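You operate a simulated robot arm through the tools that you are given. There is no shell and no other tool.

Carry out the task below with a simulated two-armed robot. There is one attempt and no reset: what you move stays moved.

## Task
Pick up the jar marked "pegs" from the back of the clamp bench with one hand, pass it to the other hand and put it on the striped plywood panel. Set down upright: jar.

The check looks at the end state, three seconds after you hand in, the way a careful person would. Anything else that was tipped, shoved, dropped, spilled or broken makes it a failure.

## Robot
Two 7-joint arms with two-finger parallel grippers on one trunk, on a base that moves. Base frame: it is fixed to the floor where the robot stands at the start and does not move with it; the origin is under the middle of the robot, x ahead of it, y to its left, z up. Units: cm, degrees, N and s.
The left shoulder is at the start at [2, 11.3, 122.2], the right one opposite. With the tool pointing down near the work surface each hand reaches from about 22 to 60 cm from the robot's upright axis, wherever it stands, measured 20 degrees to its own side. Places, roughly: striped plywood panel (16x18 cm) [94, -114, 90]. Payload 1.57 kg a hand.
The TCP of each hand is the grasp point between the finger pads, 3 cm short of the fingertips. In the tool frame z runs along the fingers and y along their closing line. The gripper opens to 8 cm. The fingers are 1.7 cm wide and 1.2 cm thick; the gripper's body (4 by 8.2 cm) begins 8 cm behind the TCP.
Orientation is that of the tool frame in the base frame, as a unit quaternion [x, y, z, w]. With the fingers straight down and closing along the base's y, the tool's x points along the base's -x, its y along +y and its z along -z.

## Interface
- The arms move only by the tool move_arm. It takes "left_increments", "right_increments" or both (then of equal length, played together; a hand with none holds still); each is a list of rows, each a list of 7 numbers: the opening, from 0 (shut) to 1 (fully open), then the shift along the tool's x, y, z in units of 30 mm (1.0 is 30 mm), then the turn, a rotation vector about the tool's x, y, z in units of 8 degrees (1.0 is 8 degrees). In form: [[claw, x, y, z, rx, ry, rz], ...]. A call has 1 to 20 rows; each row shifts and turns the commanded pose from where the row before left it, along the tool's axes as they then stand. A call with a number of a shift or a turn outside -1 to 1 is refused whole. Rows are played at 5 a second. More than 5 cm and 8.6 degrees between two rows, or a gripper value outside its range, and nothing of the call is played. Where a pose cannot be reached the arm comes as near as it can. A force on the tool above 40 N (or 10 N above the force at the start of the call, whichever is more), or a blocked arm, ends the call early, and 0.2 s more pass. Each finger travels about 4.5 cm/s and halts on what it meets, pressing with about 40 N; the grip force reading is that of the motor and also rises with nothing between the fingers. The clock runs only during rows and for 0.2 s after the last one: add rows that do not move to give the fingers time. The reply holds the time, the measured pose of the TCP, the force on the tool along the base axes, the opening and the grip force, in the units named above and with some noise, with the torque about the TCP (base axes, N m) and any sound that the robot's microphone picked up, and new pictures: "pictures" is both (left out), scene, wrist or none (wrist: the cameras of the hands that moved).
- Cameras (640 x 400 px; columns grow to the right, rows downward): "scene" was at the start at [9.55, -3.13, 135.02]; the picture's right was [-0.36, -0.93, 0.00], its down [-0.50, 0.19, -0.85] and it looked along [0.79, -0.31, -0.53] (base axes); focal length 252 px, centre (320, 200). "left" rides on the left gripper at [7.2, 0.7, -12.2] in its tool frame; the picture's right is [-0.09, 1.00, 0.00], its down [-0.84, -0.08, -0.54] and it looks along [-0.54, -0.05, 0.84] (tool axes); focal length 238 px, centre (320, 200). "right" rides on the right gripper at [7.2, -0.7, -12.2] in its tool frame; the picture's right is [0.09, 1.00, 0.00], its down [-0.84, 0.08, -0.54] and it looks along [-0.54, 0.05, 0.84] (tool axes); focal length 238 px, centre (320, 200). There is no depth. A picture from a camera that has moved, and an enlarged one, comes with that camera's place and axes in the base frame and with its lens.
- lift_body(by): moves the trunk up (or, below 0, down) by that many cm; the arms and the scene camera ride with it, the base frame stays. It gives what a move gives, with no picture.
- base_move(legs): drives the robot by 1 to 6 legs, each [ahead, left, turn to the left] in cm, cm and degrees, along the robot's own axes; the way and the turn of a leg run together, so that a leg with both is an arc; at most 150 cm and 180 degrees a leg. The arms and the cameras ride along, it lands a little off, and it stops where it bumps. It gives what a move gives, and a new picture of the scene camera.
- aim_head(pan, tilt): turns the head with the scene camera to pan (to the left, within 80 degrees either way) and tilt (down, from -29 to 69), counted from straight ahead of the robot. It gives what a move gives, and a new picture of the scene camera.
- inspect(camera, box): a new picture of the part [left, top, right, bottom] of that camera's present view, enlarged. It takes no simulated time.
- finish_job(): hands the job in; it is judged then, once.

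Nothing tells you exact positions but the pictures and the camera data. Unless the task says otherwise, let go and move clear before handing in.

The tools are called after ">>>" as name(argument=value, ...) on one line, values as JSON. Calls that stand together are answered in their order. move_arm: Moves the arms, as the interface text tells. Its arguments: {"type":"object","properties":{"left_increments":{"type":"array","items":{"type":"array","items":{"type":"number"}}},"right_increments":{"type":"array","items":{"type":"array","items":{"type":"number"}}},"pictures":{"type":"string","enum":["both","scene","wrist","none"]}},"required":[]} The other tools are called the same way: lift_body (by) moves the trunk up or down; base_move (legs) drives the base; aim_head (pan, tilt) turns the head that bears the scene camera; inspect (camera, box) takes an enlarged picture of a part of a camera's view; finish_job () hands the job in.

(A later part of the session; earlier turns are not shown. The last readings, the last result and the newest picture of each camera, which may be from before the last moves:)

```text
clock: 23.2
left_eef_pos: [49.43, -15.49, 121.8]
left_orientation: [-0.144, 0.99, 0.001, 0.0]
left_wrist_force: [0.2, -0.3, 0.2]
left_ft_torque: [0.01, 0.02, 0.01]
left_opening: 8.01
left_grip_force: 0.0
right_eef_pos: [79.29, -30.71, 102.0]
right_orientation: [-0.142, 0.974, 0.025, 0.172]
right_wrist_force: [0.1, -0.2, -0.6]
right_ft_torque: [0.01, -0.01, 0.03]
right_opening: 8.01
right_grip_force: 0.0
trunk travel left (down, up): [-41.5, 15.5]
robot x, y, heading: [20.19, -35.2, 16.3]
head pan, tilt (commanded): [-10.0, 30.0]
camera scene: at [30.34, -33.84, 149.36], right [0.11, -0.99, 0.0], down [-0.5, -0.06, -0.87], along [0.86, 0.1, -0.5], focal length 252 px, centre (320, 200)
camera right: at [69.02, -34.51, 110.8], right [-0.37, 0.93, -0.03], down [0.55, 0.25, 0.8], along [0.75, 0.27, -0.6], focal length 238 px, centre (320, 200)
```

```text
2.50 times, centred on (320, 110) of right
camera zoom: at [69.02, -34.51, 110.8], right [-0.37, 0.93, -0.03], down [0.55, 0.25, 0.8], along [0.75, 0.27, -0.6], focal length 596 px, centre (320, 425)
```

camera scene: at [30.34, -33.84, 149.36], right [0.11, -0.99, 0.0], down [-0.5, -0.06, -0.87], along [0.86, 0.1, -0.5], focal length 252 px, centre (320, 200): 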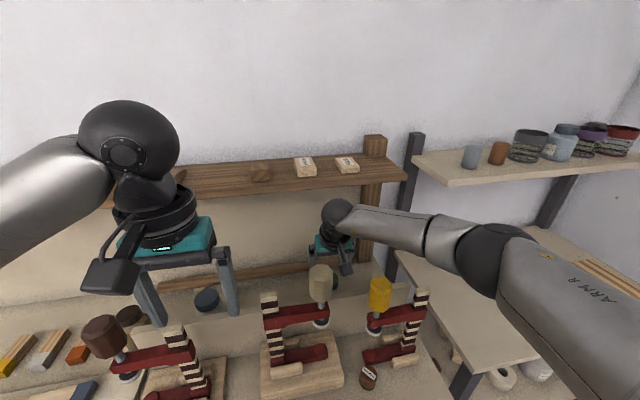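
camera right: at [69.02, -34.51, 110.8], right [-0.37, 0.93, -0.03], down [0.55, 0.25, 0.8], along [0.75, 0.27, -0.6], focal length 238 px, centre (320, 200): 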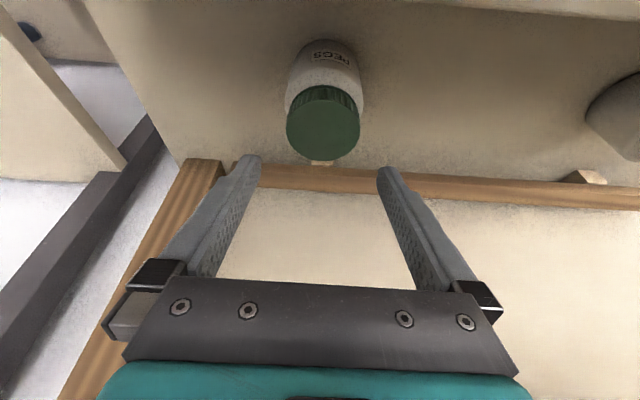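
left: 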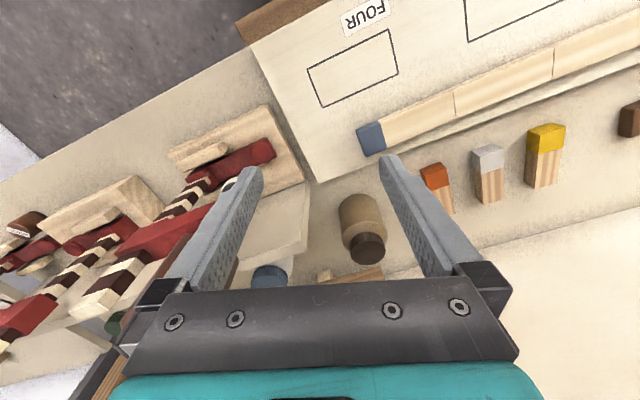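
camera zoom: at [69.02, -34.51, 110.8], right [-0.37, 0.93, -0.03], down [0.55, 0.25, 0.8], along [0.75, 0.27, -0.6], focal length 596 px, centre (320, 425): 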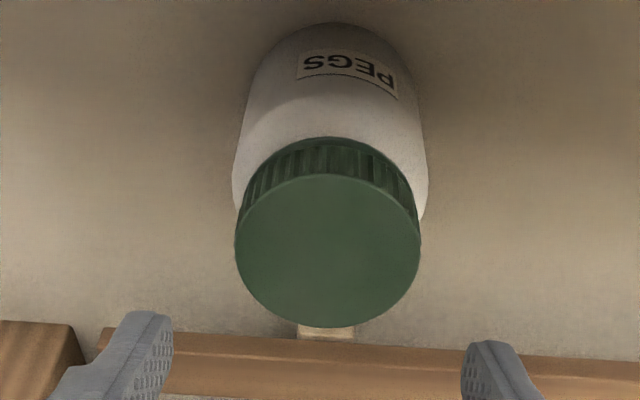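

Alignment is good: lid is centred between the fingers. I'll descend the last 5.5 cm so the fingertips straddle the lid.

>>> move_arm(right_increments=[[1, 0.18, 0.0, 0.422, 0, 0, 0], [1, 0.18, 0.0, 0.422, 0, 0, 0], [1, 0.18, 0.0, 0.422, 0, 0, 0], [1, 0.18, 0.0, 0.422, 0, 0, 0], [1, 0, 0, 0, 0, 0, 0]])

>>> inspect(camera="right", box=[200, 60, 440, 260])

>>> inspect(camera="scene", box=[280, 180, 420, 320])

```text
clock: 24.4
left_eef_pos: [49.48, -15.56, 121.7]
left_orientation: [-0.144, 0.99, 0.0, 0.0]
left_wrist_force: [0.5, -0.9, -0.3]
left_ft_torque: [-0.02, 0.01, 0.0]
left_opening: 7.99
left_grip_force: 0.0
right_eef_pos: [78.79, -30.96, 96.38]
right_orientation: [-0.142, 0.975, 0.026, 0.171]
right_wrist_force: [0.3, 0.0, 0.6]
right_ft_torque: [-0.03, -0.02, -0.02]
right_opening: 8.0
right_grip_force: 0.1
trunk travel left (down, up): [-41.5, 15.5]
robot x, y, heading: [20.19, -35.08, 16.5]
head pan, tilt (commanded): [-10.0, 30.0]
camera scene: at [30.35, -33.84, 149.36], right [0.11, -0.99, 0.0], down [-0.5, -0.06, -0.87], along [0.86, 0.1, -0.5], focal length 252 px, centre (320, 200)
camera right: at [68.64, -34.7, 105.35], right [-0.37, 0.93, -0.03], down [0.55, 0.25, 0.8], along [0.75, 0.27, -0.61], focal length 238 px, centre (320, 200)
```

scene: 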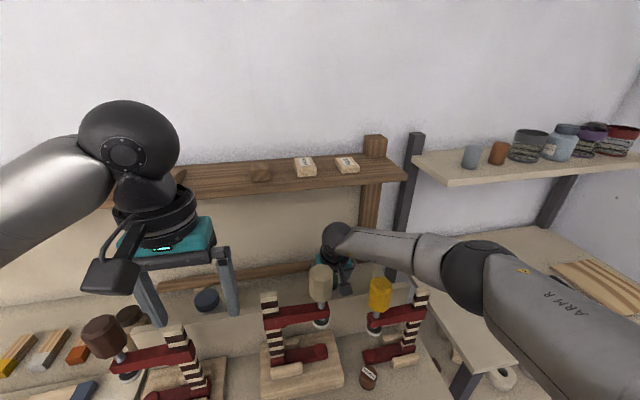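
right: 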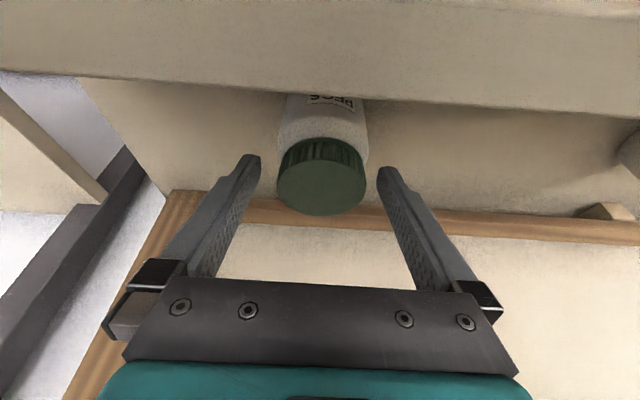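

```text
2.00 times, centred on (320, 160) of right
camera zoom: at [68.64, -34.7, 105.35], right [-0.37, 0.93, -0.03], down [0.55, 0.25, 0.8], along [0.75, 0.27, -0.61], focal length 477 px, centre (320, 280)
```

zoom: 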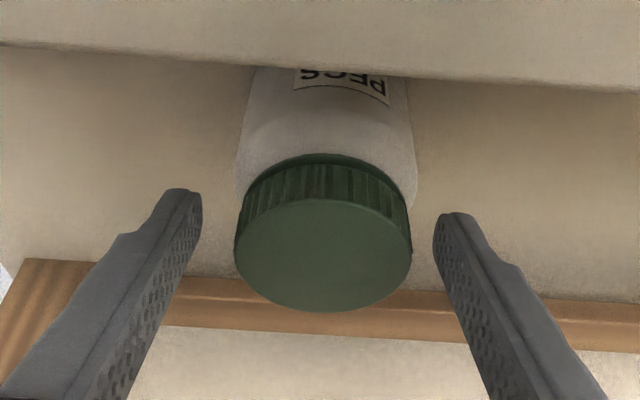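

```text
2.86 times, centred on (350, 250) of scene
camera zoom: at [30.35, -33.84, 149.36], right [0.11, -0.99, 0.0], down [-0.5, -0.06, -0.87], along [0.86, 0.1, -0.5], focal length 720 px, centre (234, 57)
```

zoom: 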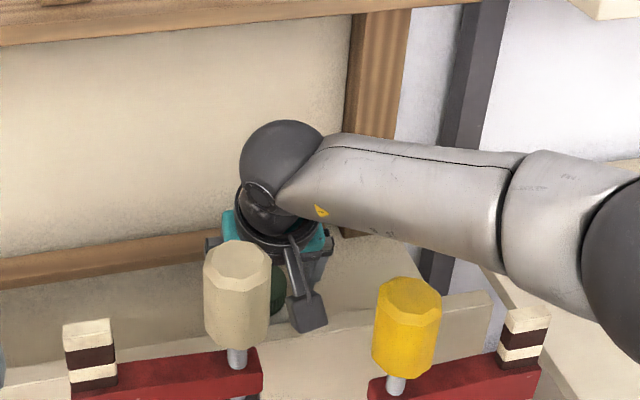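

The fingertips are level with the lid's sides and the lid is centred. I'll nudge 3 mm forward and close on the lid.

>>> move_arm(right_increments=[[1, -0.094, 0.03, 0.034, 0, 0, 0], [1, 0, 0, 0, 0, 0, 0], [0.78, 0, 0, 0, 0, 0, 0], [0.6, 0, 0, 0, 0, 0, 0], [0.3, 0, 0, 0, 0, 0, 0], [0, 0, 0, 0, 0, 0, 0], [0, 0, 0, 0, 0, 0, 0], [0, 0, 0, 0, 0, 0, 0]], pictures="wrist")

>>> inspect(camera="right", box=[200, 60, 440, 260])

```text
clock: 26.2
left_eef_pos: [49.39, -15.42, 121.79]
left_orientation: [-0.145, 0.989, 0.0, 0.0]
left_wrist_force: [0.4, -0.7, 0.3]
left_ft_torque: [-0.02, 0.04, 0.08]
left_opening: 8.02
left_grip_force: 0.1
right_eef_pos: [79.1, -30.73, 96.35]
right_orientation: [-0.143, 0.974, 0.024, 0.172]
right_wrist_force: [-0.6, 0.7, 0.2]
right_ft_torque: [0.02, -0.02, 0.02]
right_opening: 5.5
right_grip_force: 40.1
trunk travel left (down, up): [-41.5, 15.5]
robot x, y, heading: [20.21, -35.31, 16.4]
head pan, tilt (commanded): [-10.0, 30.0]
camera right: at [68.88, -34.48, 105.36], right [-0.37, 0.93, -0.03], down [0.55, 0.25, 0.8], along [0.75, 0.27, -0.61], focal length 238 px, centre (320, 200)
```

right: 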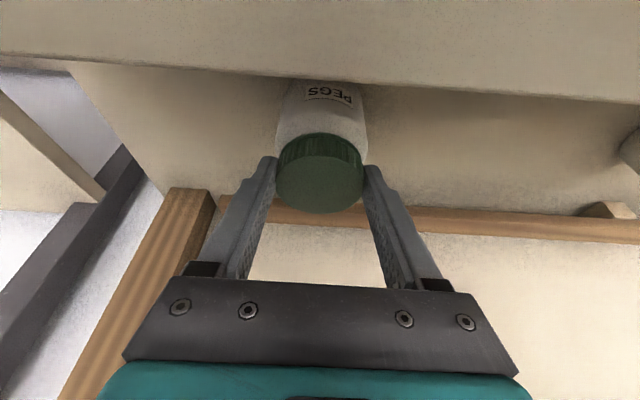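

```text
2.00 times, centred on (320, 160) of right
camera zoom: at [68.88, -34.48, 105.36], right [-0.37, 0.93, -0.03], down [0.55, 0.25, 0.8], along [0.75, 0.27, -0.61], focal length 477 px, centre (320, 280)
```

zoom: 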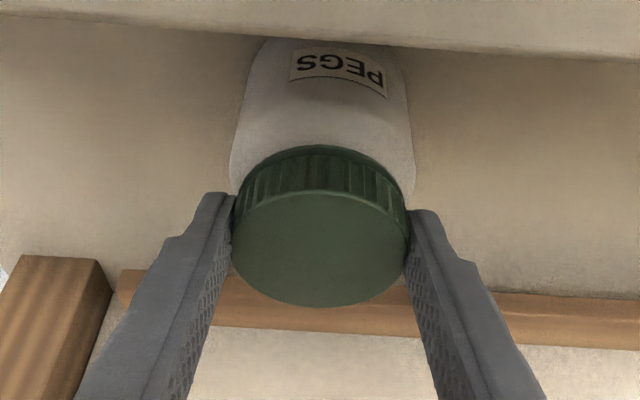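

The lid is gripped (5.5 cm wide, 40 N). I'll do a small test lift of 2 cm.

>>> move_arm(right_increments=[[0, -0.076, 0, -0.209, 0, 0, 0], [0, -0.076, 0, -0.209, 0, 0, 0], [0, -0.076, 0, -0.209, 0, 0, 0], [0, 0, 0, 0, 0, 0, 0]], pictures="wrist")

>>> inspect(camera="right", box=[200, 60, 440, 260])

```text
clock: 27.2
left_eef_pos: [49.4, -15.56, 121.74]
left_orientation: [-0.144, 0.99, 0.0, 0.001]
left_wrist_force: [0.2, 0.1, 0.0]
left_ft_torque: [-0.02, -0.01, 0.05]
left_opening: 8.0
left_grip_force: 0.0
right_eef_pos: [79.19, -30.68, 98.37]
right_orientation: [-0.142, 0.974, 0.025, 0.172]
right_wrist_force: [0.2, -0.3, -1.4]
right_ft_torque: [0.01, 0.01, 0.02]
right_opening: 5.47
right_grip_force: 40.1
trunk travel left (down, up): [-41.5, 15.5]
robot x, y, heading: [20.4, -35.44, 16.6]
head pan, tilt (commanded): [-10.0, 30.0]
camera right: at [68.9, -34.46, 107.38], right [-0.37, 0.93, -0.03], down [0.55, 0.25, 0.8], along [0.75, 0.27, -0.61], focal length 238 px, centre (320, 200)
```

right: 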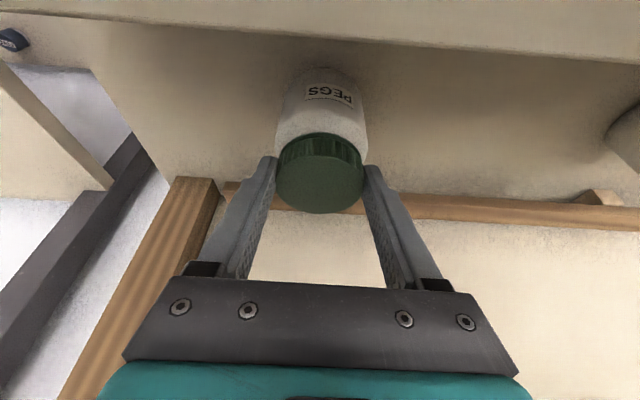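

```text
2.00 times, centred on (320, 160) of right
camera zoom: at [68.9, -34.46, 107.38], right [-0.37, 0.93, -0.03], down [0.55, 0.25, 0.8], along [0.75, 0.27, -0.61], focal length 477 px, centre (320, 280)
```

zoom: 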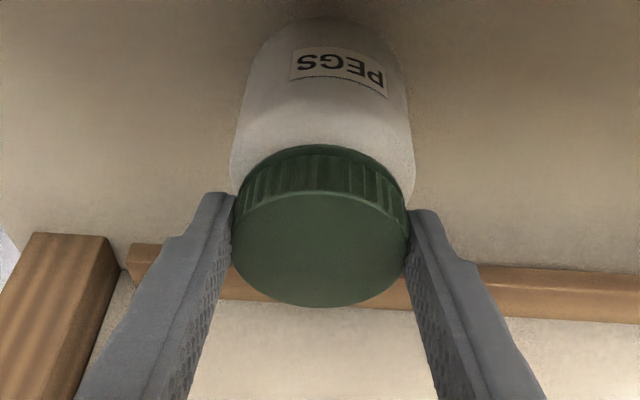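

The jar came up with the hand. I'll lift it 15 cm more to clear the fence, then pull it 7 cm back toward me.

>>> move_arm(right_increments=[[0, -0.214, 0, -0.5875, 0, 0, 0], [0, -0.214, 0, -0.5875, 0, 0, 0], [0, -0.214, 0, -0.5875, 0, 0, 0], [0, -0.214, 0, -0.5875, 0, 0, 0], [0, -0.214, 0, -0.5875, 0, 0, 0], [0, -0.214, 0, -0.5875, 0, 0, 0], [0, -0.214, 0, -0.5875, 0, 0, 0], [0, -0.214, 0, -0.5875, 0, 0, 0], [0, 0, 0, 0, 0, 0, 0]])

```text
clock: 29.2
left_eef_pos: [49.43, -15.51, 121.78]
left_orientation: [-0.144, 0.99, 0.0, 0.0]
left_wrist_force: [0.3, -0.5, 0.5]
left_ft_torque: [-0.01, 0.02, 0.0]
left_opening: 8.02
left_grip_force: 0.0
right_eef_pos: [79.13, -30.62, 113.4]
right_orientation: [-0.142, 0.975, 0.026, 0.172]
right_wrist_force: [0.0, -0.8, -1.2]
right_ft_torque: [-0.03, -0.01, 0.02]
right_opening: 5.49
right_grip_force: 40.1
trunk travel left (down, up): [-41.5, 15.5]
robot x, y, heading: [20.19, -34.97, 16.5]
head pan, tilt (commanded): [-10.0, 30.0]
camera scene: at [30.38, -33.84, 149.35], right [0.11, -0.99, 0.0], down [-0.5, -0.06, -0.87], along [0.86, 0.1, -0.5], focal length 252 px, centre (320, 200)
camera right: at [68.9, -34.42, 122.45], right [-0.37, 0.93, -0.03], down [0.55, 0.25, 0.8], along [0.75, 0.27, -0.61], focal length 238 px, centre (320, 200)
```

scene: 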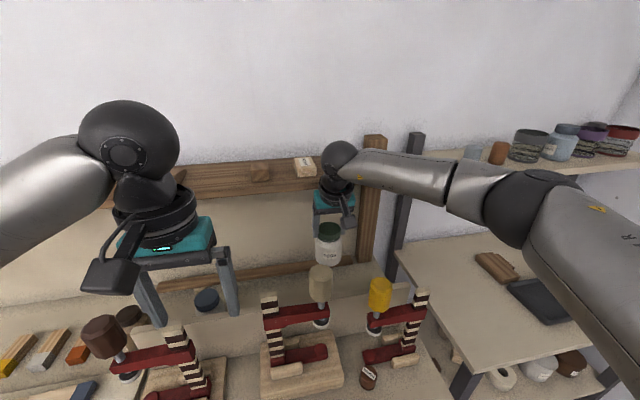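
right: 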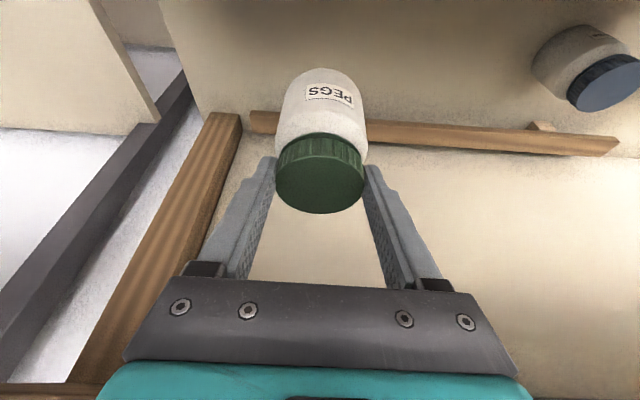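

The jar is lifted and clear of the fence. Now back 7 cm, then raise the trunk to clear the clamp handles.

>>> move_arm(right_increments=[[0, 0.548, 0, -0.2, 0, 0, 0], [0, 0.548, 0, -0.2, 0, 0, 0], [0, 0.548, 0, -0.2, 0, 0, 0], [0, 0.548, 0, -0.2, 0, 0, 0], [0, 0, 0, 0, 0, 0, 0]], pictures="none")

>>> lift_body(by=15.3)

>>> aim_head(pan=-10, tilt=40)

```text
clock: 30.4
left_eef_pos: [49.51, -15.52, 121.84]
left_orientation: [-0.145, 0.989, 0.0, 0.0]
left_wrist_force: [0.2, 0.3, 0.3]
left_ft_torque: [0.0, 0.01, -0.01]
left_opening: 7.98
left_grip_force: 0.1
right_eef_pos: [72.49, -32.55, 113.36]
right_orientation: [-0.141, 0.975, 0.025, 0.172]
right_wrist_force: [0.0, -0.1, -0.2]
right_ft_torque: [0.01, 0.02, -0.01]
right_opening: 5.48
right_grip_force: 39.5
trunk travel left (down, up): [-41.5, 15.5]
robot x, y, heading: [20.34, -35.36, 16.6]
head pan, tilt (commanded): [-10.0, 30.0]
```

```text
clock: 32.2
left_eef_pos: [49.46, -15.49, 137.1]
left_orientation: [-0.145, 0.989, 0.0, 0.0]
left_wrist_force: [-0.2, -0.8, 0.3]
left_ft_torque: [-0.02, 0.04, 0.0]
left_opening: 8.01
left_grip_force: 0.1
right_eef_pos: [72.49, -32.75, 128.58]
right_orientation: [-0.143, 0.974, 0.026, 0.171]
right_wrist_force: [0.6, -0.7, -0.7]
right_ft_torque: [-0.02, 0.01, -0.03]
right_opening: 5.48
right_grip_force: 40.7
trunk travel left (down, up): [-56.8, 0.2]
robot x, y, heading: [20.59, -35.6, 16.6]
head pan, tilt (commanded): [-10.0, 30.0]
```

```text
clock: 32.9
left_eef_pos: [49.45, -15.53, 137.05]
left_orientation: [-0.145, 0.989, 0.0, 0.001]
left_wrist_force: [-1.1, -0.3, -0.6]
left_ft_torque: [0.01, -0.01, -0.04]
left_opening: 8.0
left_grip_force: 0.1
right_eef_pos: [72.41, -32.51, 128.69]
right_orientation: [-0.142, 0.974, 0.026, 0.172]
right_wrist_force: [-0.8, -0.4, -1.2]
right_ft_torque: [-0.02, 0.01, 0.04]
right_opening: 5.47
right_grip_force: 39.9
trunk travel left (down, up): [-56.8, 0.2]
robot x, y, heading: [19.97, -35.28, 16.6]
head pan, tilt (commanded): [-10.0, 40.0]
camera scene: at [29.82, -33.9, 163.13], right [0.11, -0.99, 0.0], down [-0.64, -0.07, -0.77], along [0.76, 0.09, -0.64], focal length 252 px, centre (320, 200)
```

scene: 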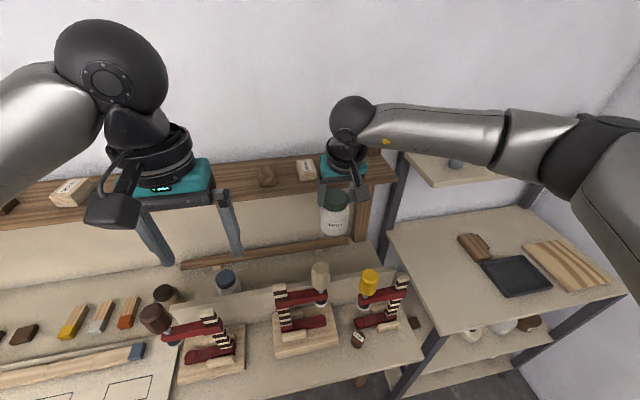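

The jar is safely up in the right hand. I'll raise it a bit more, then back the base away from the bench before preparing the handover.

>>> move_arm(right_increments=[[0, -0.228, 0, -0.627, 0, 0, 0], [0, -0.228, 0, -0.627, 0, 0, 0], [0, 0, 0, 0, 0, 0, 0]], pictures="none")

>>> base_move(legs=[[-12, 0, 0]])

>>> aim_head(pan=-60, tilt=40)

```text
clock: 33.7
left_eef_pos: [49.53, -15.55, 137.11]
left_orientation: [-0.145, 0.989, 0.0, 0.0]
left_wrist_force: [0.7, -0.9, -0.7]
left_ft_torque: [-0.02, 0.01, 0.01]
left_opening: 8.01
left_grip_force: 0.1
right_eef_pos: [72.44, -32.64, 132.73]
right_orientation: [-0.142, 0.974, 0.025, 0.172]
right_wrist_force: [-0.7, -0.3, -1.8]
right_ft_torque: [0.0, 0.0, 0.0]
right_opening: 5.49
right_grip_force: 40.2
trunk travel left (down, up): [-56.8, 0.2]
robot x, y, heading: [20.13, -35.65, 16.6]
head pan, tilt (commanded): [-10.0, 40.0]
```

```text
clock: 34.9
left_eef_pos: [37.95, -18.95, 137.14]
left_orientation: [-0.144, 0.99, 0.0, 0.0]
left_wrist_force: [0.4, 0.0, 0.2]
left_ft_torque: [0.0, 0.0, -0.02]
left_opening: 8.01
left_grip_force: 0.0
right_eef_pos: [60.94, -36.08, 132.81]
right_orientation: [-0.142, 0.975, 0.025, 0.172]
right_wrist_force: [0.1, 0.0, -1.1]
right_ft_torque: [-0.01, -0.02, -0.02]
right_opening: 5.49
right_grip_force: 40.0
trunk travel left (down, up): [-56.8, 0.2]
robot x, y, heading: [8.65, -38.61, 16.4]
head pan, tilt (commanded): [-10.0, 40.0]
camera scene: at [18.39, -37.3, 163.12], right [0.11, -0.99, 0.0], down [-0.64, -0.07, -0.77], along [0.76, 0.09, -0.64], focal length 252 px, centre (320, 200)
```

scene: 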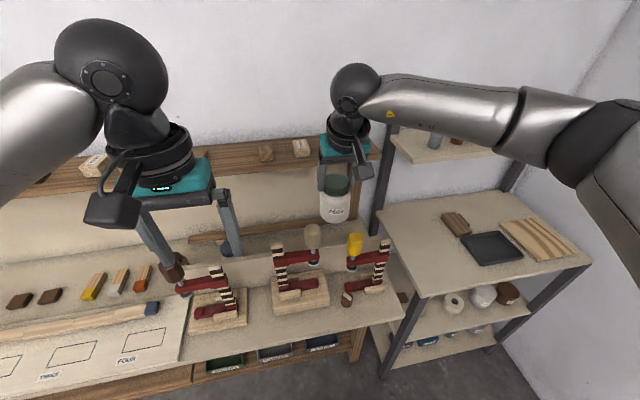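

```text
clock: 36.1
left_eef_pos: [37.99, -18.89, 137.04]
left_orientation: [-0.144, 0.99, 0.0, 0.0]
left_wrist_force: [-0.8, 0.3, 0.1]
left_ft_torque: [-0.01, 0.01, 0.01]
left_opening: 8.0
left_grip_force: 0.1
right_eef_pos: [61.04, -36.11, 132.79]
right_orientation: [-0.141, 0.974, 0.025, 0.173]
right_wrist_force: [-0.2, 0.1, -1.0]
right_ft_torque: [-0.02, 0.0, -0.01]
right_opening: 5.5
right_grip_force: 40.2
trunk travel left (down, up): [-56.8, 0.2]
robot x, y, heading: [8.68, -38.88, 16.9]
head pan, tilt (commanded): [-60.0, 40.0]
camera scene: at [16.14, -44.11, 163.12], right [-0.69, -0.73, 0.0], down [-0.47, 0.44, -0.77], along [0.56, -0.53, -0.64], focal length 252 px, centre (320, 200)
```

scene: 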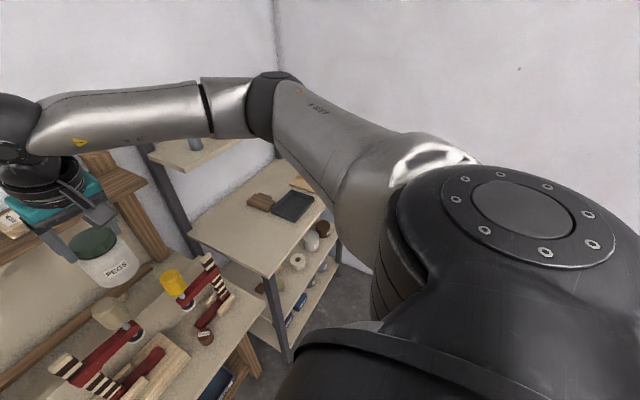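

The jar is held upright and stable. Before backing farther I'll check the space to both sides and behind.

>>> aim_head(pan=-80, tilt=35)

>>> aim_head(pan=80, tilt=35)

```text
clock: 37.0
left_eef_pos: [38.09, -18.87, 136.99]
left_orientation: [-0.144, 0.99, 0.0, -0.001]
left_wrist_force: [-0.4, -0.5, 0.7]
left_ft_torque: [0.01, -0.01, 0.03]
left_opening: 8.0
left_grip_force: 0.1
right_eef_pos: [61.06, -36.1, 132.79]
right_orientation: [-0.142, 0.975, 0.024, 0.172]
right_wrist_force: [-1.2, -0.2, -1.0]
right_ft_torque: [-0.03, -0.01, -0.02]
right_opening: 5.49
right_grip_force: 39.9
trunk travel left (down, up): [-56.8, 0.2]
robot x, y, heading: [8.95, -38.44, 16.5]
head pan, tilt (commanded): [-80.0, 35.0]
camera scene: at [13.91, -46.14, 163.88], right [-0.89, -0.45, 0.0], down [-0.26, 0.51, -0.82], along [0.37, -0.73, -0.57], focal length 252 px, centre (320, 200)
```

scene: 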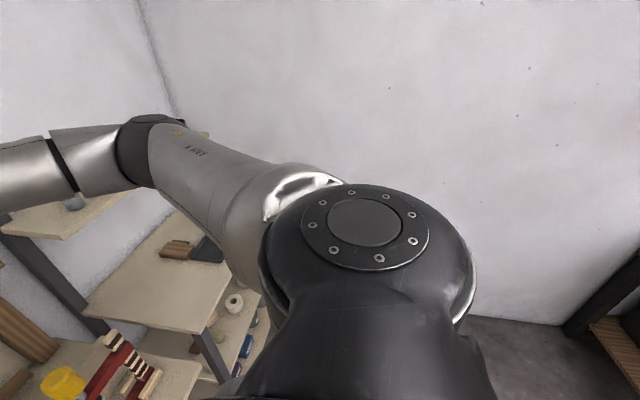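

```text
clock: 39.4
left_eef_pos: [37.92, -19.0, 137.19]
left_orientation: [-0.145, 0.989, 0.0, 0.001]
left_wrist_force: [-0.7, -0.5, 0.0]
left_ft_torque: [-0.01, -0.02, -0.02]
left_opening: 8.02
left_grip_force: 0.0
right_eef_pos: [61.11, -36.06, 132.84]
right_orientation: [-0.141, 0.975, 0.025, 0.172]
right_wrist_force: [-0.2, 0.4, -1.1]
right_ft_torque: [0.04, 0.03, 0.01]
right_opening: 5.49
right_grip_force: 40.1
trunk travel left (down, up): [-56.8, 0.2]
robot x, y, heading: [8.71, -38.59, 16.4]
head pan, tilt (commanded): [80.0, 35.0]
camera scene: at [8.96, -29.52, 163.88], right [0.99, 0.11, 0.0], down [0.07, -0.57, -0.82], along [-0.09, 0.81, -0.57], focal length 252 px, centre (320, 200)
```

scene: 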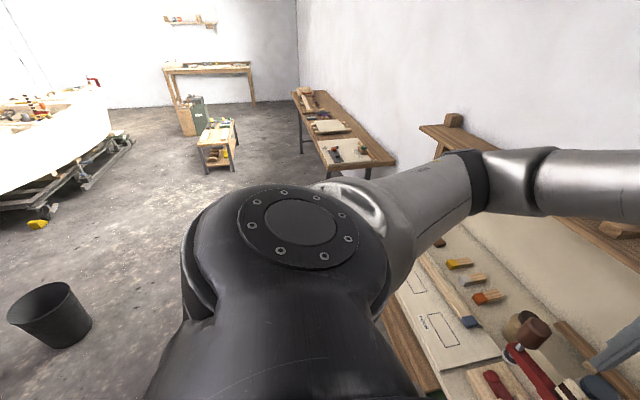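

Plenty of free floor behind me. I'll back up 18 cm more, then set up the handover.

>>> base_move(legs=[[-18, 0, 0]])

>>> aim_head(pan=0, tilt=40)

```text
clock: 40.9
left_eef_pos: [20.79, -23.94, 137.11]
left_orientation: [-0.145, 0.989, 0.0, 0.0]
left_wrist_force: [0.5, -0.8, 0.4]
left_ft_torque: [-0.02, -0.02, 0.01]
left_opening: 8.01
left_grip_force: 0.1
right_eef_pos: [43.75, -41.18, 132.73]
right_orientation: [-0.141, 0.975, 0.025, 0.172]
right_wrist_force: [0.7, 0.3, -0.9]
right_ft_torque: [0.0, 0.02, -0.02]
right_opening: 5.49
right_grip_force: 40.3
trunk travel left (down, up): [-56.8, 0.2]
robot x, y, heading: [-8.67, -43.65, 16.8]
head pan, tilt (commanded): [80.0, 35.0]
camera scene: at [-8.34, -34.67, 163.88], right [0.99, 0.11, 0.0], down [0.07, -0.57, -0.82], along [-0.09, 0.81, -0.57], focal length 252 px, centre (320, 200)
```

scene: 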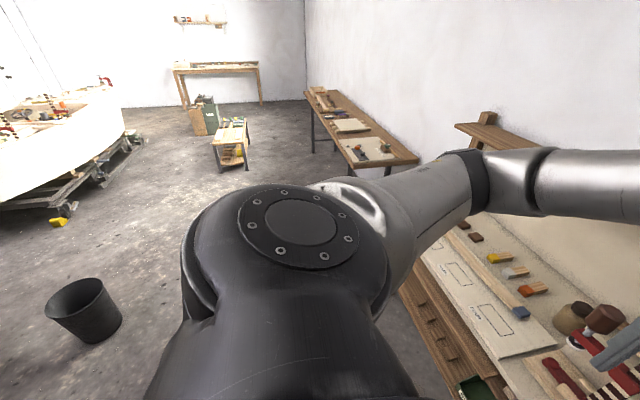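

```text
clock: 42.5
left_eef_pos: [20.82, -24.16, 137.11]
left_orientation: [-0.145, 0.989, 0.0, -0.001]
left_wrist_force: [-0.5, -0.4, 0.6]
left_ft_torque: [-0.02, 0.0, 0.01]
left_opening: 7.98
left_grip_force: 0.1
right_eef_pos: [43.72, -41.25, 132.65]
right_orientation: [-0.141, 0.975, 0.025, 0.172]
right_wrist_force: [-0.1, 0.3, -1.4]
right_ft_torque: [0.01, -0.02, 0.01]
right_opening: 5.47
right_grip_force: 40.4
trunk travel left (down, up): [-56.8, 0.2]
robot x, y, heading: [-8.6, -43.8, 16.6]
head pan, tilt (commanded): [0.0, 40.0]
camera scene: at [0.87, -40.97, 163.12], right [0.29, -0.96, 0.0], down [-0.62, -0.18, -0.77], along [0.73, 0.22, -0.64], focal length 252 px, centre (320, 200)
```

scene: 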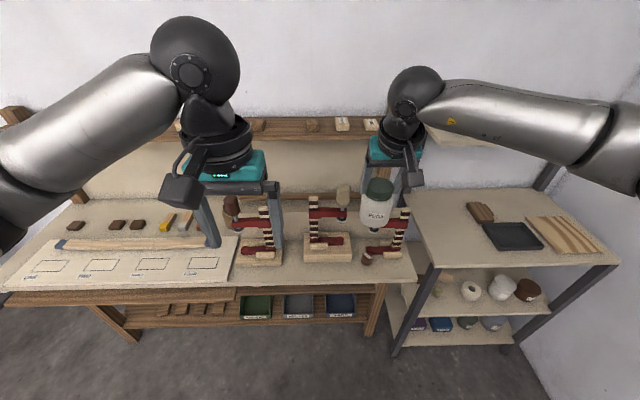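

I have clear room now. I'll first shift the left hand 12 cm left, and yaw the right hand (about the vertical, keeping the jar upright) by 75° so its wrist leans right, leaving the near side open for the left hand.

>>> move_arm(left_increments=[[1, 0, 1, 0, 0, 0, 0], [1, 0, 1, 0, 0, 0, 0], [1, 0, 1, 0, 0, 0, 0], [1, 0, 1, 0, 0, 0, 0], [1, 0, 0, 0, 0, 0, 0], [1, 0, 0, 0, 0, 0, 0]], right_increments=[[0, 0, 0, 0, 0, 0, 0], [0, 0, 0, 0, -0.3206, 0, -0.881], [0, 0, 0, 0, -0.3206, 0, -0.881], [0, 0, 0, 0, -0.3206, 0, -0.881], [0, 0, 0, 0, -0.3206, 0, -0.881], [0, 0, 0, 0, 0, 0, 0]])

```text
clock: 43.9
left_eef_pos: [17.22, -12.35, 137.02]
left_orientation: [-0.145, 0.989, 0.0, 0.0]
left_wrist_force: [0.2, -0.4, 0.9]
left_ft_torque: [-0.05, -0.03, 0.05]
left_opening: 8.0
left_grip_force: 0.2
right_eef_pos: [43.86, -41.18, 132.73]
right_orientation: [-0.39, 0.904, 0.069, 0.16]
right_wrist_force: [-0.8, -0.3, -1.2]
right_ft_torque: [-0.01, -0.02, 0.01]
right_opening: 5.5
right_grip_force: 39.9
trunk travel left (down, up): [-56.8, 0.2]
robot x, y, heading: [-8.31, -43.67, 16.3]
head pan, tilt (commanded): [0.0, 40.0]
camera scene: at [0.83, -40.91, 163.12], right [0.29, -0.96, 0.0], down [-0.62, -0.18, -0.77], along [0.73, 0.22, -0.64], focal length 252 px, centre (320, 200)
camera right: at [36.82, -49.6, 141.7], right [-0.78, 0.62, -0.03], down [0.36, 0.49, 0.8], along [0.51, 0.61, -0.61], focal length 238 px, centre (320, 200)
camera left: at [10.13, -13.92, 149.27], right [-0.2, 0.98, 0.0], down [0.82, 0.17, 0.54], along [0.53, 0.11, -0.84], focal length 238 px, centre (320, 200)
```

scene: 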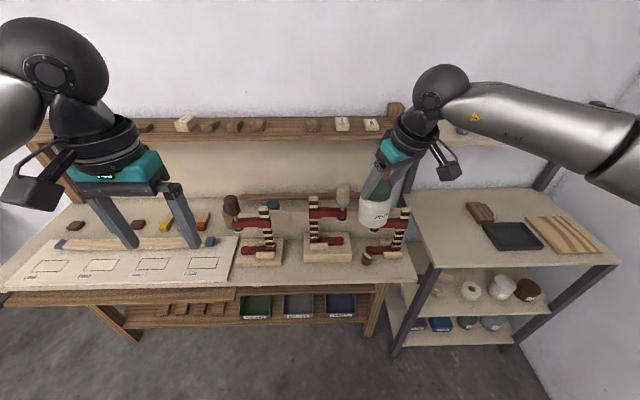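
right: 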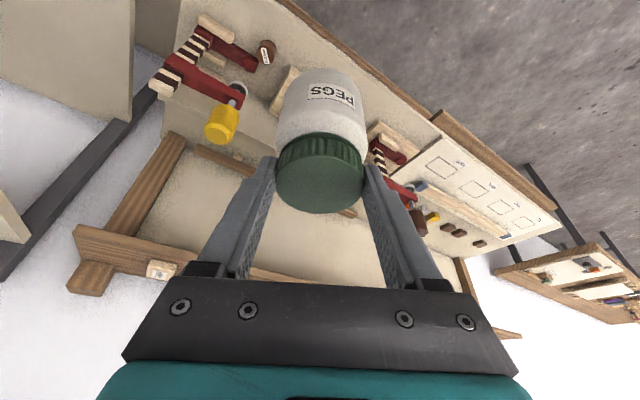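
left: 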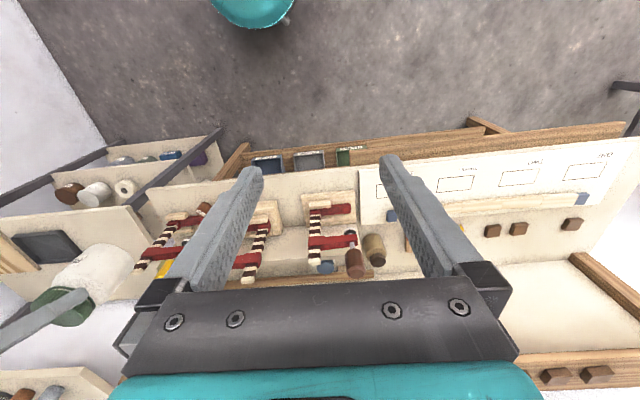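

The right arm is yawing well, jar upright. I'll finish the yaw and bring the jar to the handover spot in front of me.

>>> move_arm(right_increments=[[0, 0, 0, 0, -0.3206, 0, -0.881], [0, 0, 0, 0, -0.3206, 0, -0.881], [0, 0, 0, 0, -0.3206, 0, -0.881], [0, 0, 0, 0, -0.3206, 0, -0.881], [0, 0, 0, 0, -0.3206, 0, -0.881], [0, 0, 0, 0, -0.3206, 0, -0.881], [0, 0, 0, 0, 0, 0, 0]], pictures="none")

>>> move_arm(right_increments=[[0, -0.278, 0.414, 0.668, 0, 0, 0], [0, -0.278, 0.414, 0.668, 0, 0, 0], [0, -0.278, 0.414, 0.668, 0, 0, 0], [0, -0.278, 0.414, 0.668, 0, 0, 0], [0, -0.278, 0.414, 0.668, 0, 0, 0], [0, 0, 0, 0, 0, 0, 0]])

```text
clock: 45.5
left_eef_pos: [17.39, -12.49, 137.06]
left_orientation: [-0.144, 0.99, 0.0, 0.0]
left_wrist_force: [-0.6, 0.6, -0.1]
left_ft_torque: [0.0, 0.03, -0.02]
left_opening: 8.03
left_grip_force: 0.0
right_eef_pos: [43.8, -41.29, 132.74]
right_orientation: [-0.476, 0.862, 0.083, 0.151]
right_wrist_force: [0.3, -0.1, -1.0]
right_ft_torque: [0.01, -0.01, 0.02]
right_opening: 5.47
right_grip_force: 40.1
right hand out of reach, approached as far as the arm can: row 2, 3, 4, 5, 6
trunk travel left (down, up): [-56.8, 0.2]
robot x, y, heading: [-8.42, -43.75, 16.6]
head pan, tilt (commanded): [0.0, 40.0]
```

```text
clock: 46.9
left_eef_pos: [17.29, -12.53, 137.1]
left_orientation: [-0.145, 0.989, 0.001, 0.001]
left_wrist_force: [0.5, 0.2, 0.0]
left_ft_torque: [0.03, 0.0, 0.02]
left_opening: 8.0
left_grip_force: 0.1
right_eef_pos: [42.5, -31.55, 124.85]
right_orientation: [-0.474, 0.863, 0.084, 0.152]
right_wrist_force: [-0.5, -0.2, -1.4]
right_ft_torque: [0.0, -0.03, 0.01]
right_opening: 5.51
right_grip_force: 39.6
trunk travel left (down, up): [-56.8, 0.2]
robot x, y, heading: [-8.99, -43.68, 16.6]
head pan, tilt (commanded): [0.0, 40.0]
camera scene: at [0.88, -41.03, 163.12], right [0.29, -0.96, 0.0], down [-0.62, -0.18, -0.77], along [0.73, 0.22, -0.64], focal length 252 px, centre (320, 200)
camera right: at [37.27, -41.25, 133.73], right [-0.89, 0.46, -0.03], down [0.26, 0.55, 0.8], along [0.38, 0.7, -0.61], focal length 238 px, centre (320, 200)
```

scene: 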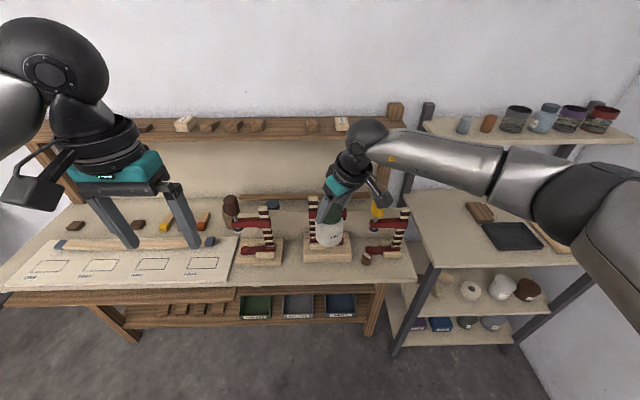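
right: 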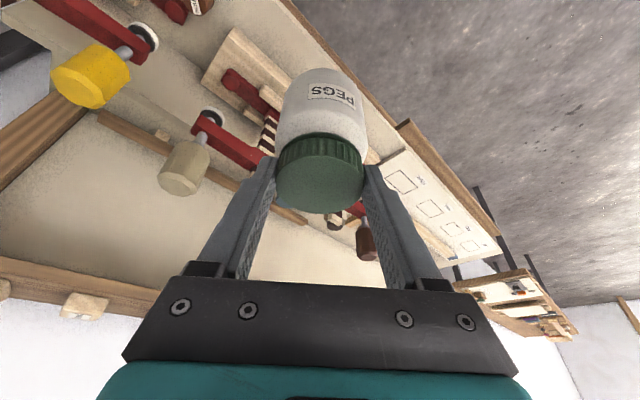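

The right wrist's yaw stopped at its limit (about 41° relative to me), jar still upright; that's fine. I'll now turn the left hand to point right-forward and 30° below horizontal (yaw 49°, pitch 60°), perpendicular to the right hand's lean.

>>> move_arm(left_increments=[[1, 0, 0, 0, 0, 0, 0.875], [1, 0, 0, 0, 0, 0, 0.875], [1, 0, 0, 0, 0, 0, 0.875], [1, 0, 0, 0, 0, 0, 0.875], [1, 0, 0, 0, 0, 0, 0.875], [1, 0, 0, 0, 0, 0, 0.875], [1, 0, 0, 0, 0, 0, 0.875], [1, 0, 0, 0, 0, -0.9375, 0], [1, 0, 0, 0, 0, -0.9375, 0], [1, 0, 0, 0, 0, -0.9375, 0], [1, 0, 0, 0, 0, -0.9375, 0], [1, 0, 0, 0, 0, -0.9375, 0], [1, 0, 0, 0, 0, -0.9375, 0], [1, 0, 0, 0, 0, -0.9375, 0], [1, 0, 0, 0, 0, -0.9375, 0], [1, 0, 0, 0, 0, 0, 0]])

```text
clock: 50.2
left_eef_pos: [17.48, -12.52, 137.23]
left_orientation: [0.24, 0.832, -0.138, 0.48]
left_wrist_force: [0.7, -0.6, -0.2]
left_ft_torque: [-0.03, 0.0, -0.03]
left_opening: 7.98
left_grip_force: 0.0
right_eef_pos: [42.65, -31.61, 124.82]
right_orientation: [-0.476, 0.862, 0.083, 0.152]
right_wrist_force: [0.2, 0.4, -0.7]
right_ft_torque: [-0.01, -0.01, -0.01]
right_opening: 5.5
right_grip_force: 40.7
trunk travel left (down, up): [-56.8, 0.2]
robot x, y, heading: [-8.62, -43.92, 16.6]
head pan, tilt (commanded): [0.0, 40.0]
camera scene: at [0.92, -40.99, 163.12], right [0.29, -0.96, 0.0], down [-0.62, -0.18, -0.77], along [0.73, 0.22, -0.64], focal length 252 px, centre (320, 200)
camera left: at [5.81, -4.56, 137.03], right [0.57, 0.82, 0.08], down [-0.09, -0.04, 1.0], along [0.82, -0.58, 0.05], focal length 238 px, centre (320, 200)
```

scene: 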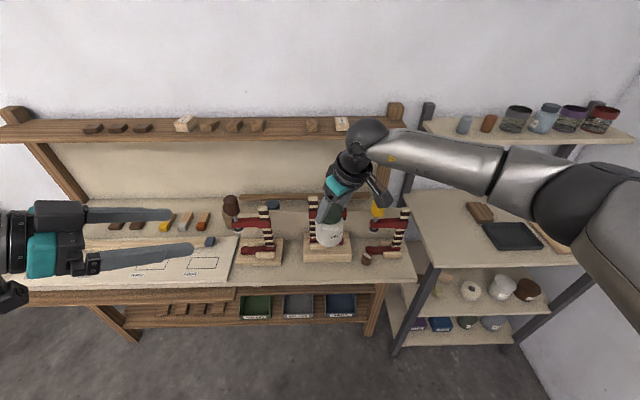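
left: 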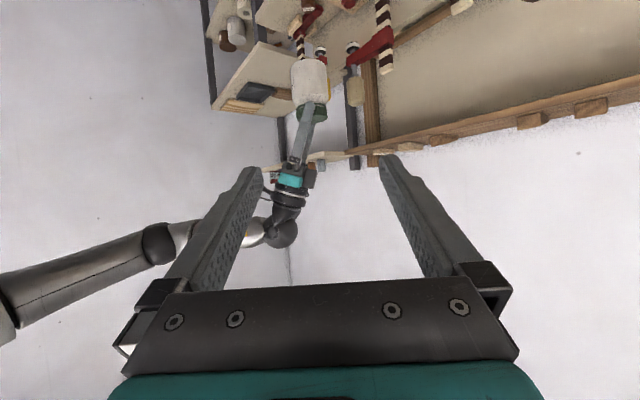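

The left arm reached that orientation. I'll zoom in with the left camera to check where the jar really is relative to my estimate.

>>> inspect(camera="left", box=[250, 40, 370, 200])

>>> inspect(camera="scene", box=[270, 150, 410, 270])

>>> inspect(camera="right", box=[220, 40, 420, 240])

```text
2.50 times, centred on (310, 120) of left
camera zoom: at [5.81, -4.56, 137.03], right [0.57, 0.82, 0.08], down [-0.09, -0.04, 1.0], along [0.82, -0.58, 0.05], focal length 596 px, centre (345, 400)
```

zoom: 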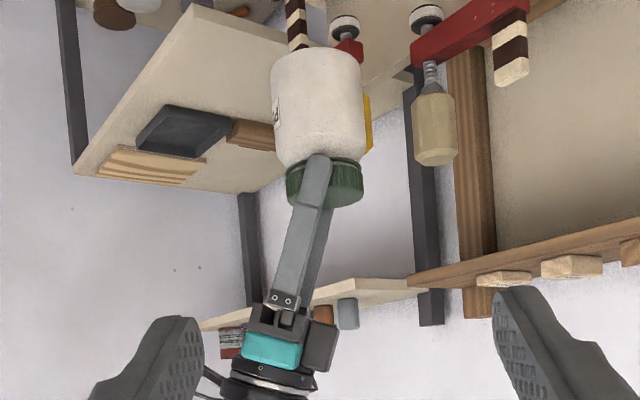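

```text
3.33 times, centred on (340, 210) of scene
camera zoom: at [0.92, -40.99, 163.12], right [0.29, -0.96, 0.0], down [-0.62, -0.18, -0.77], along [0.73, 0.22, -0.64], focal length 841 px, centre (253, 167)
```

zoom: 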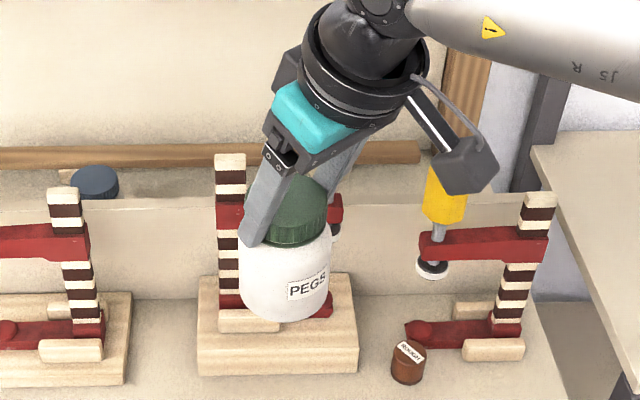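

```text
2.00 times, centred on (320, 140) of right
camera zoom: at [37.3, -41.23, 133.74], right [-0.89, 0.46, -0.03], down [0.26, 0.55, 0.8], along [0.38, 0.7, -0.61], focal length 477 px, centre (320, 320)
```

zoom: 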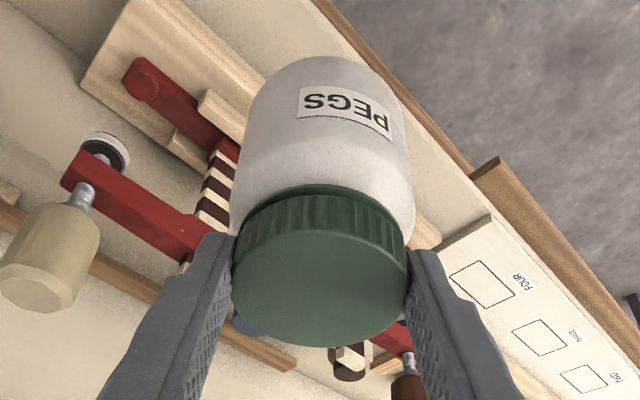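

Estimates agree with both cameras: jar axis at bench coords about (32.75, -41.75), body mid-height z ≈ 119.3. I'll bring the left hand to 12 cm short of the jar along its pointing direction.

>>> move_arm(left_increments=[[1, -0.012, -0.055, 0.9, 0, 0, 0], [1, -0.012, -0.055, 0.9, 0, 0, 0], [1, -0.012, -0.055, 0.9, 0, 0, 0], [1, -0.012, -0.055, 0.9, 0, 0, 0], [1, -0.012, -0.055, 0.9, 0, 0, 0], [1, -0.012, -0.055, 0.9, 0, 0, 0], [1, -0.012, -0.055, 0.9, 0, 0, 0], [1, -0.012, -0.055, 0.9, 0, 0, 0], [1, -0.012, -0.055, 0.9, 0, 0, 0], [1, 0, 0, 0, 0, 0, 0]])

>>> inspect(camera="left", box=[220, 40, 420, 240])

>>> inspect(camera="scene", box=[230, 130, 430, 290])

```text
clock: 52.5
left_eef_pos: [34.53, -25.17, 125.25]
left_orientation: [0.241, 0.832, -0.139, 0.481]
left_wrist_force: [-0.1, -0.4, 0.3]
left_ft_torque: [-0.02, -0.02, 0.01]
left_opening: 8.01
left_grip_force: 0.1
right_eef_pos: [42.48, -31.48, 124.75]
right_orientation: [-0.476, 0.862, 0.082, 0.152]
right_wrist_force: [0.0, 0.5, -0.4]
right_ft_torque: [0.0, -0.04, 0.05]
right_opening: 5.49
right_grip_force: 40.2
trunk travel left (down, up): [-56.8, 0.2]
robot x, y, heading: [-8.37, -44.02, 16.6]
head pan, tilt (commanded): [0.0, 40.0]
camera scene: at [0.82, -40.93, 163.13], right [0.29, -0.96, 0.0], down [-0.62, -0.18, -0.77], along [0.73, 0.22, -0.64], focal length 252 px, centre (320, 200)
camera left: at [22.88, -17.18, 125.12], right [0.57, 0.82, 0.08], down [-0.08, -0.04, 1.0], along [0.82, -0.58, 0.05], focal length 238 px, centre (320, 200)
```

scene: 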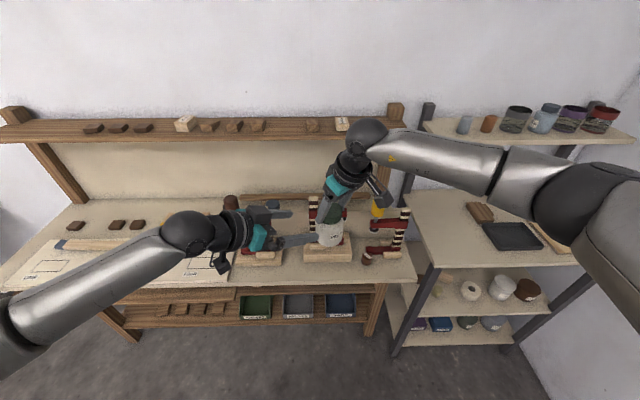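
left: 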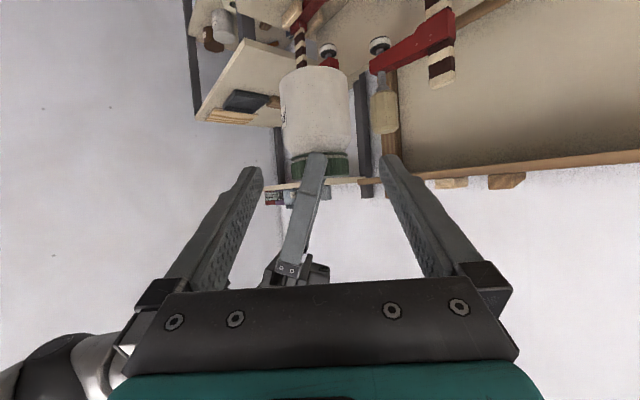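

```text
2.00 times, centred on (320, 140) of left
camera zoom: at [22.88, -17.18, 125.12], right [0.57, 0.82, 0.08], down [-0.08, -0.04, 1.0], along [0.82, -0.58, 0.05], focal length 477 px, centre (320, 320)
```

zoom: 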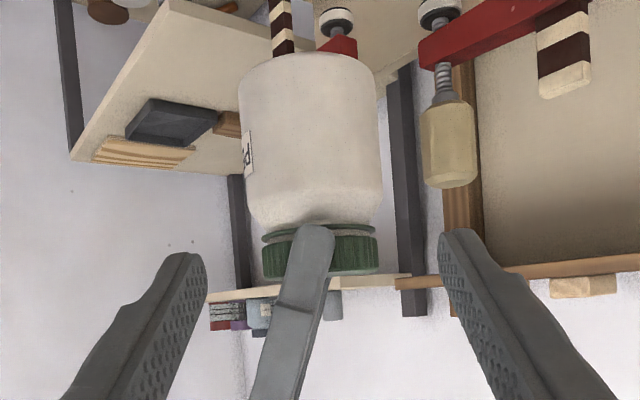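

```text
2.50 times, centred on (330, 210) of scene
camera zoom: at [0.82, -40.93, 163.13], right [0.29, -0.96, 0.0], down [-0.62, -0.18, -0.77], along [0.73, 0.22, -0.64], focal length 630 px, centre (295, 175)
```

zoom: 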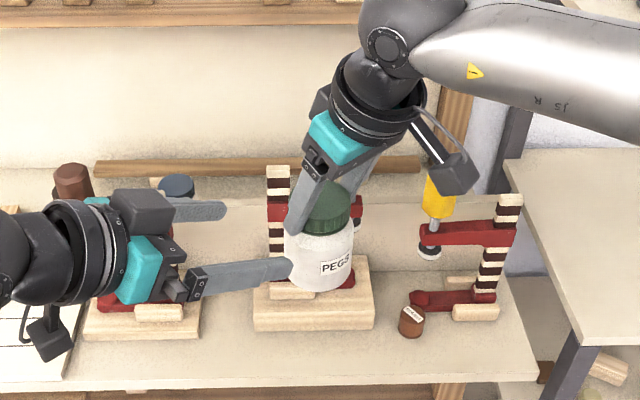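

The left fingers point right at the jar body; it's about 3 mm off-centre. I'll correct that and advance 6 cm, then recheck centring since the body is close to the gripper's opening.

>>> move_arm(left_increments=[[1, 0, -0.045, 0.5, 0, 0, 0], [1, 0, -0.045, 0.5, 0, 0, 0], [1, 0, 0, 0.5, 0, 0, 0], [1, 0, 0, 0.5, 0, 0, 0], [1, 0, 0, 0, 0, 0, 0]])

>>> inspect(camera="left", box=[220, 40, 420, 240])

>>> inspect(camera="scene", box=[270, 150, 410, 270])

```text
clock: 53.6
left_eef_pos: [38.8, -28.03, 122.12]
left_orientation: [0.241, 0.832, -0.14, 0.48]
left_wrist_force: [-0.5, 0.0, 0.1]
left_ft_torque: [0.02, 0.01, 0.02]
left_opening: 8.0
left_grip_force: 0.0
right_eef_pos: [42.39, -31.59, 124.83]
right_orientation: [-0.476, 0.862, 0.083, 0.153]
right_wrist_force: [0.5, -0.5, -2.2]
right_ft_torque: [0.0, -0.05, 0.01]
right_opening: 5.51
right_grip_force: 40.1
trunk travel left (down, up): [-56.8, 0.2]
robot x, y, heading: [-8.45, -43.82, 16.5]
head pan, tilt (commanded): [0.0, 40.0]
camera scene: at [0.85, -40.95, 163.12], right [0.29, -0.96, 0.0], down [-0.62, -0.18, -0.77], along [0.73, 0.22, -0.64], focal length 252 px, centre (320, 200)
camera left: at [27.25, -20.05, 122.06], right [0.57, 0.82, 0.08], down [-0.08, -0.04, 1.0], along [0.82, -0.58, 0.05], focal length 238 px, centre (320, 200)
```

scene: 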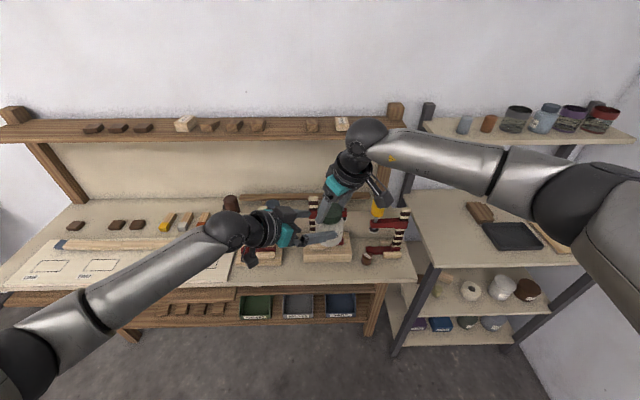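
left: 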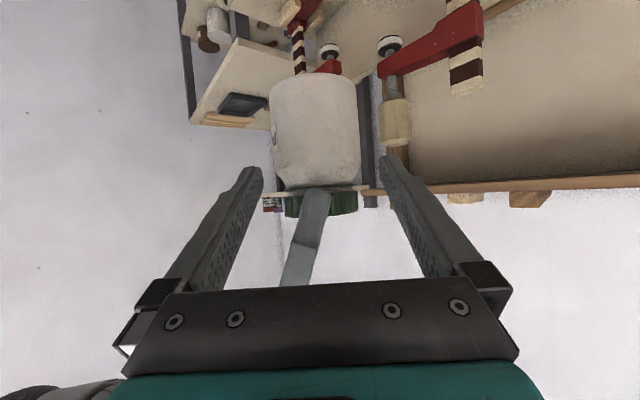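

```text
2.00 times, centred on (320, 140) of left
camera zoom: at [27.25, -20.05, 122.06], right [0.57, 0.82, 0.08], down [-0.08, -0.04, 1.0], along [0.82, -0.58, 0.05], focal length 477 px, centre (320, 320)
```

zoom: 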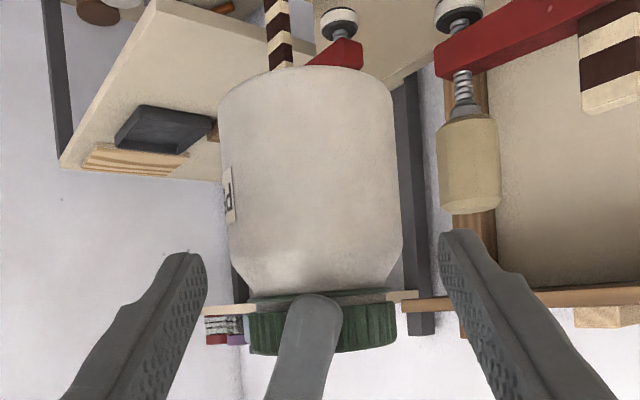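

```text
3.33 times, centred on (340, 210) of scene
camera zoom: at [0.85, -40.95, 163.12], right [0.29, -0.96, 0.0], down [-0.62, -0.18, -0.77], along [0.73, 0.22, -0.64], focal length 841 px, centre (253, 167)
```

zoom: 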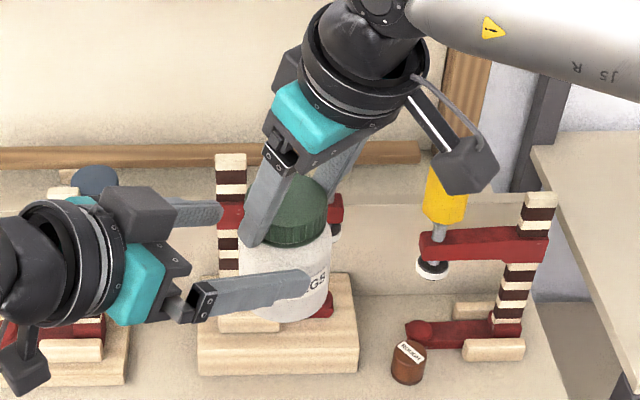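

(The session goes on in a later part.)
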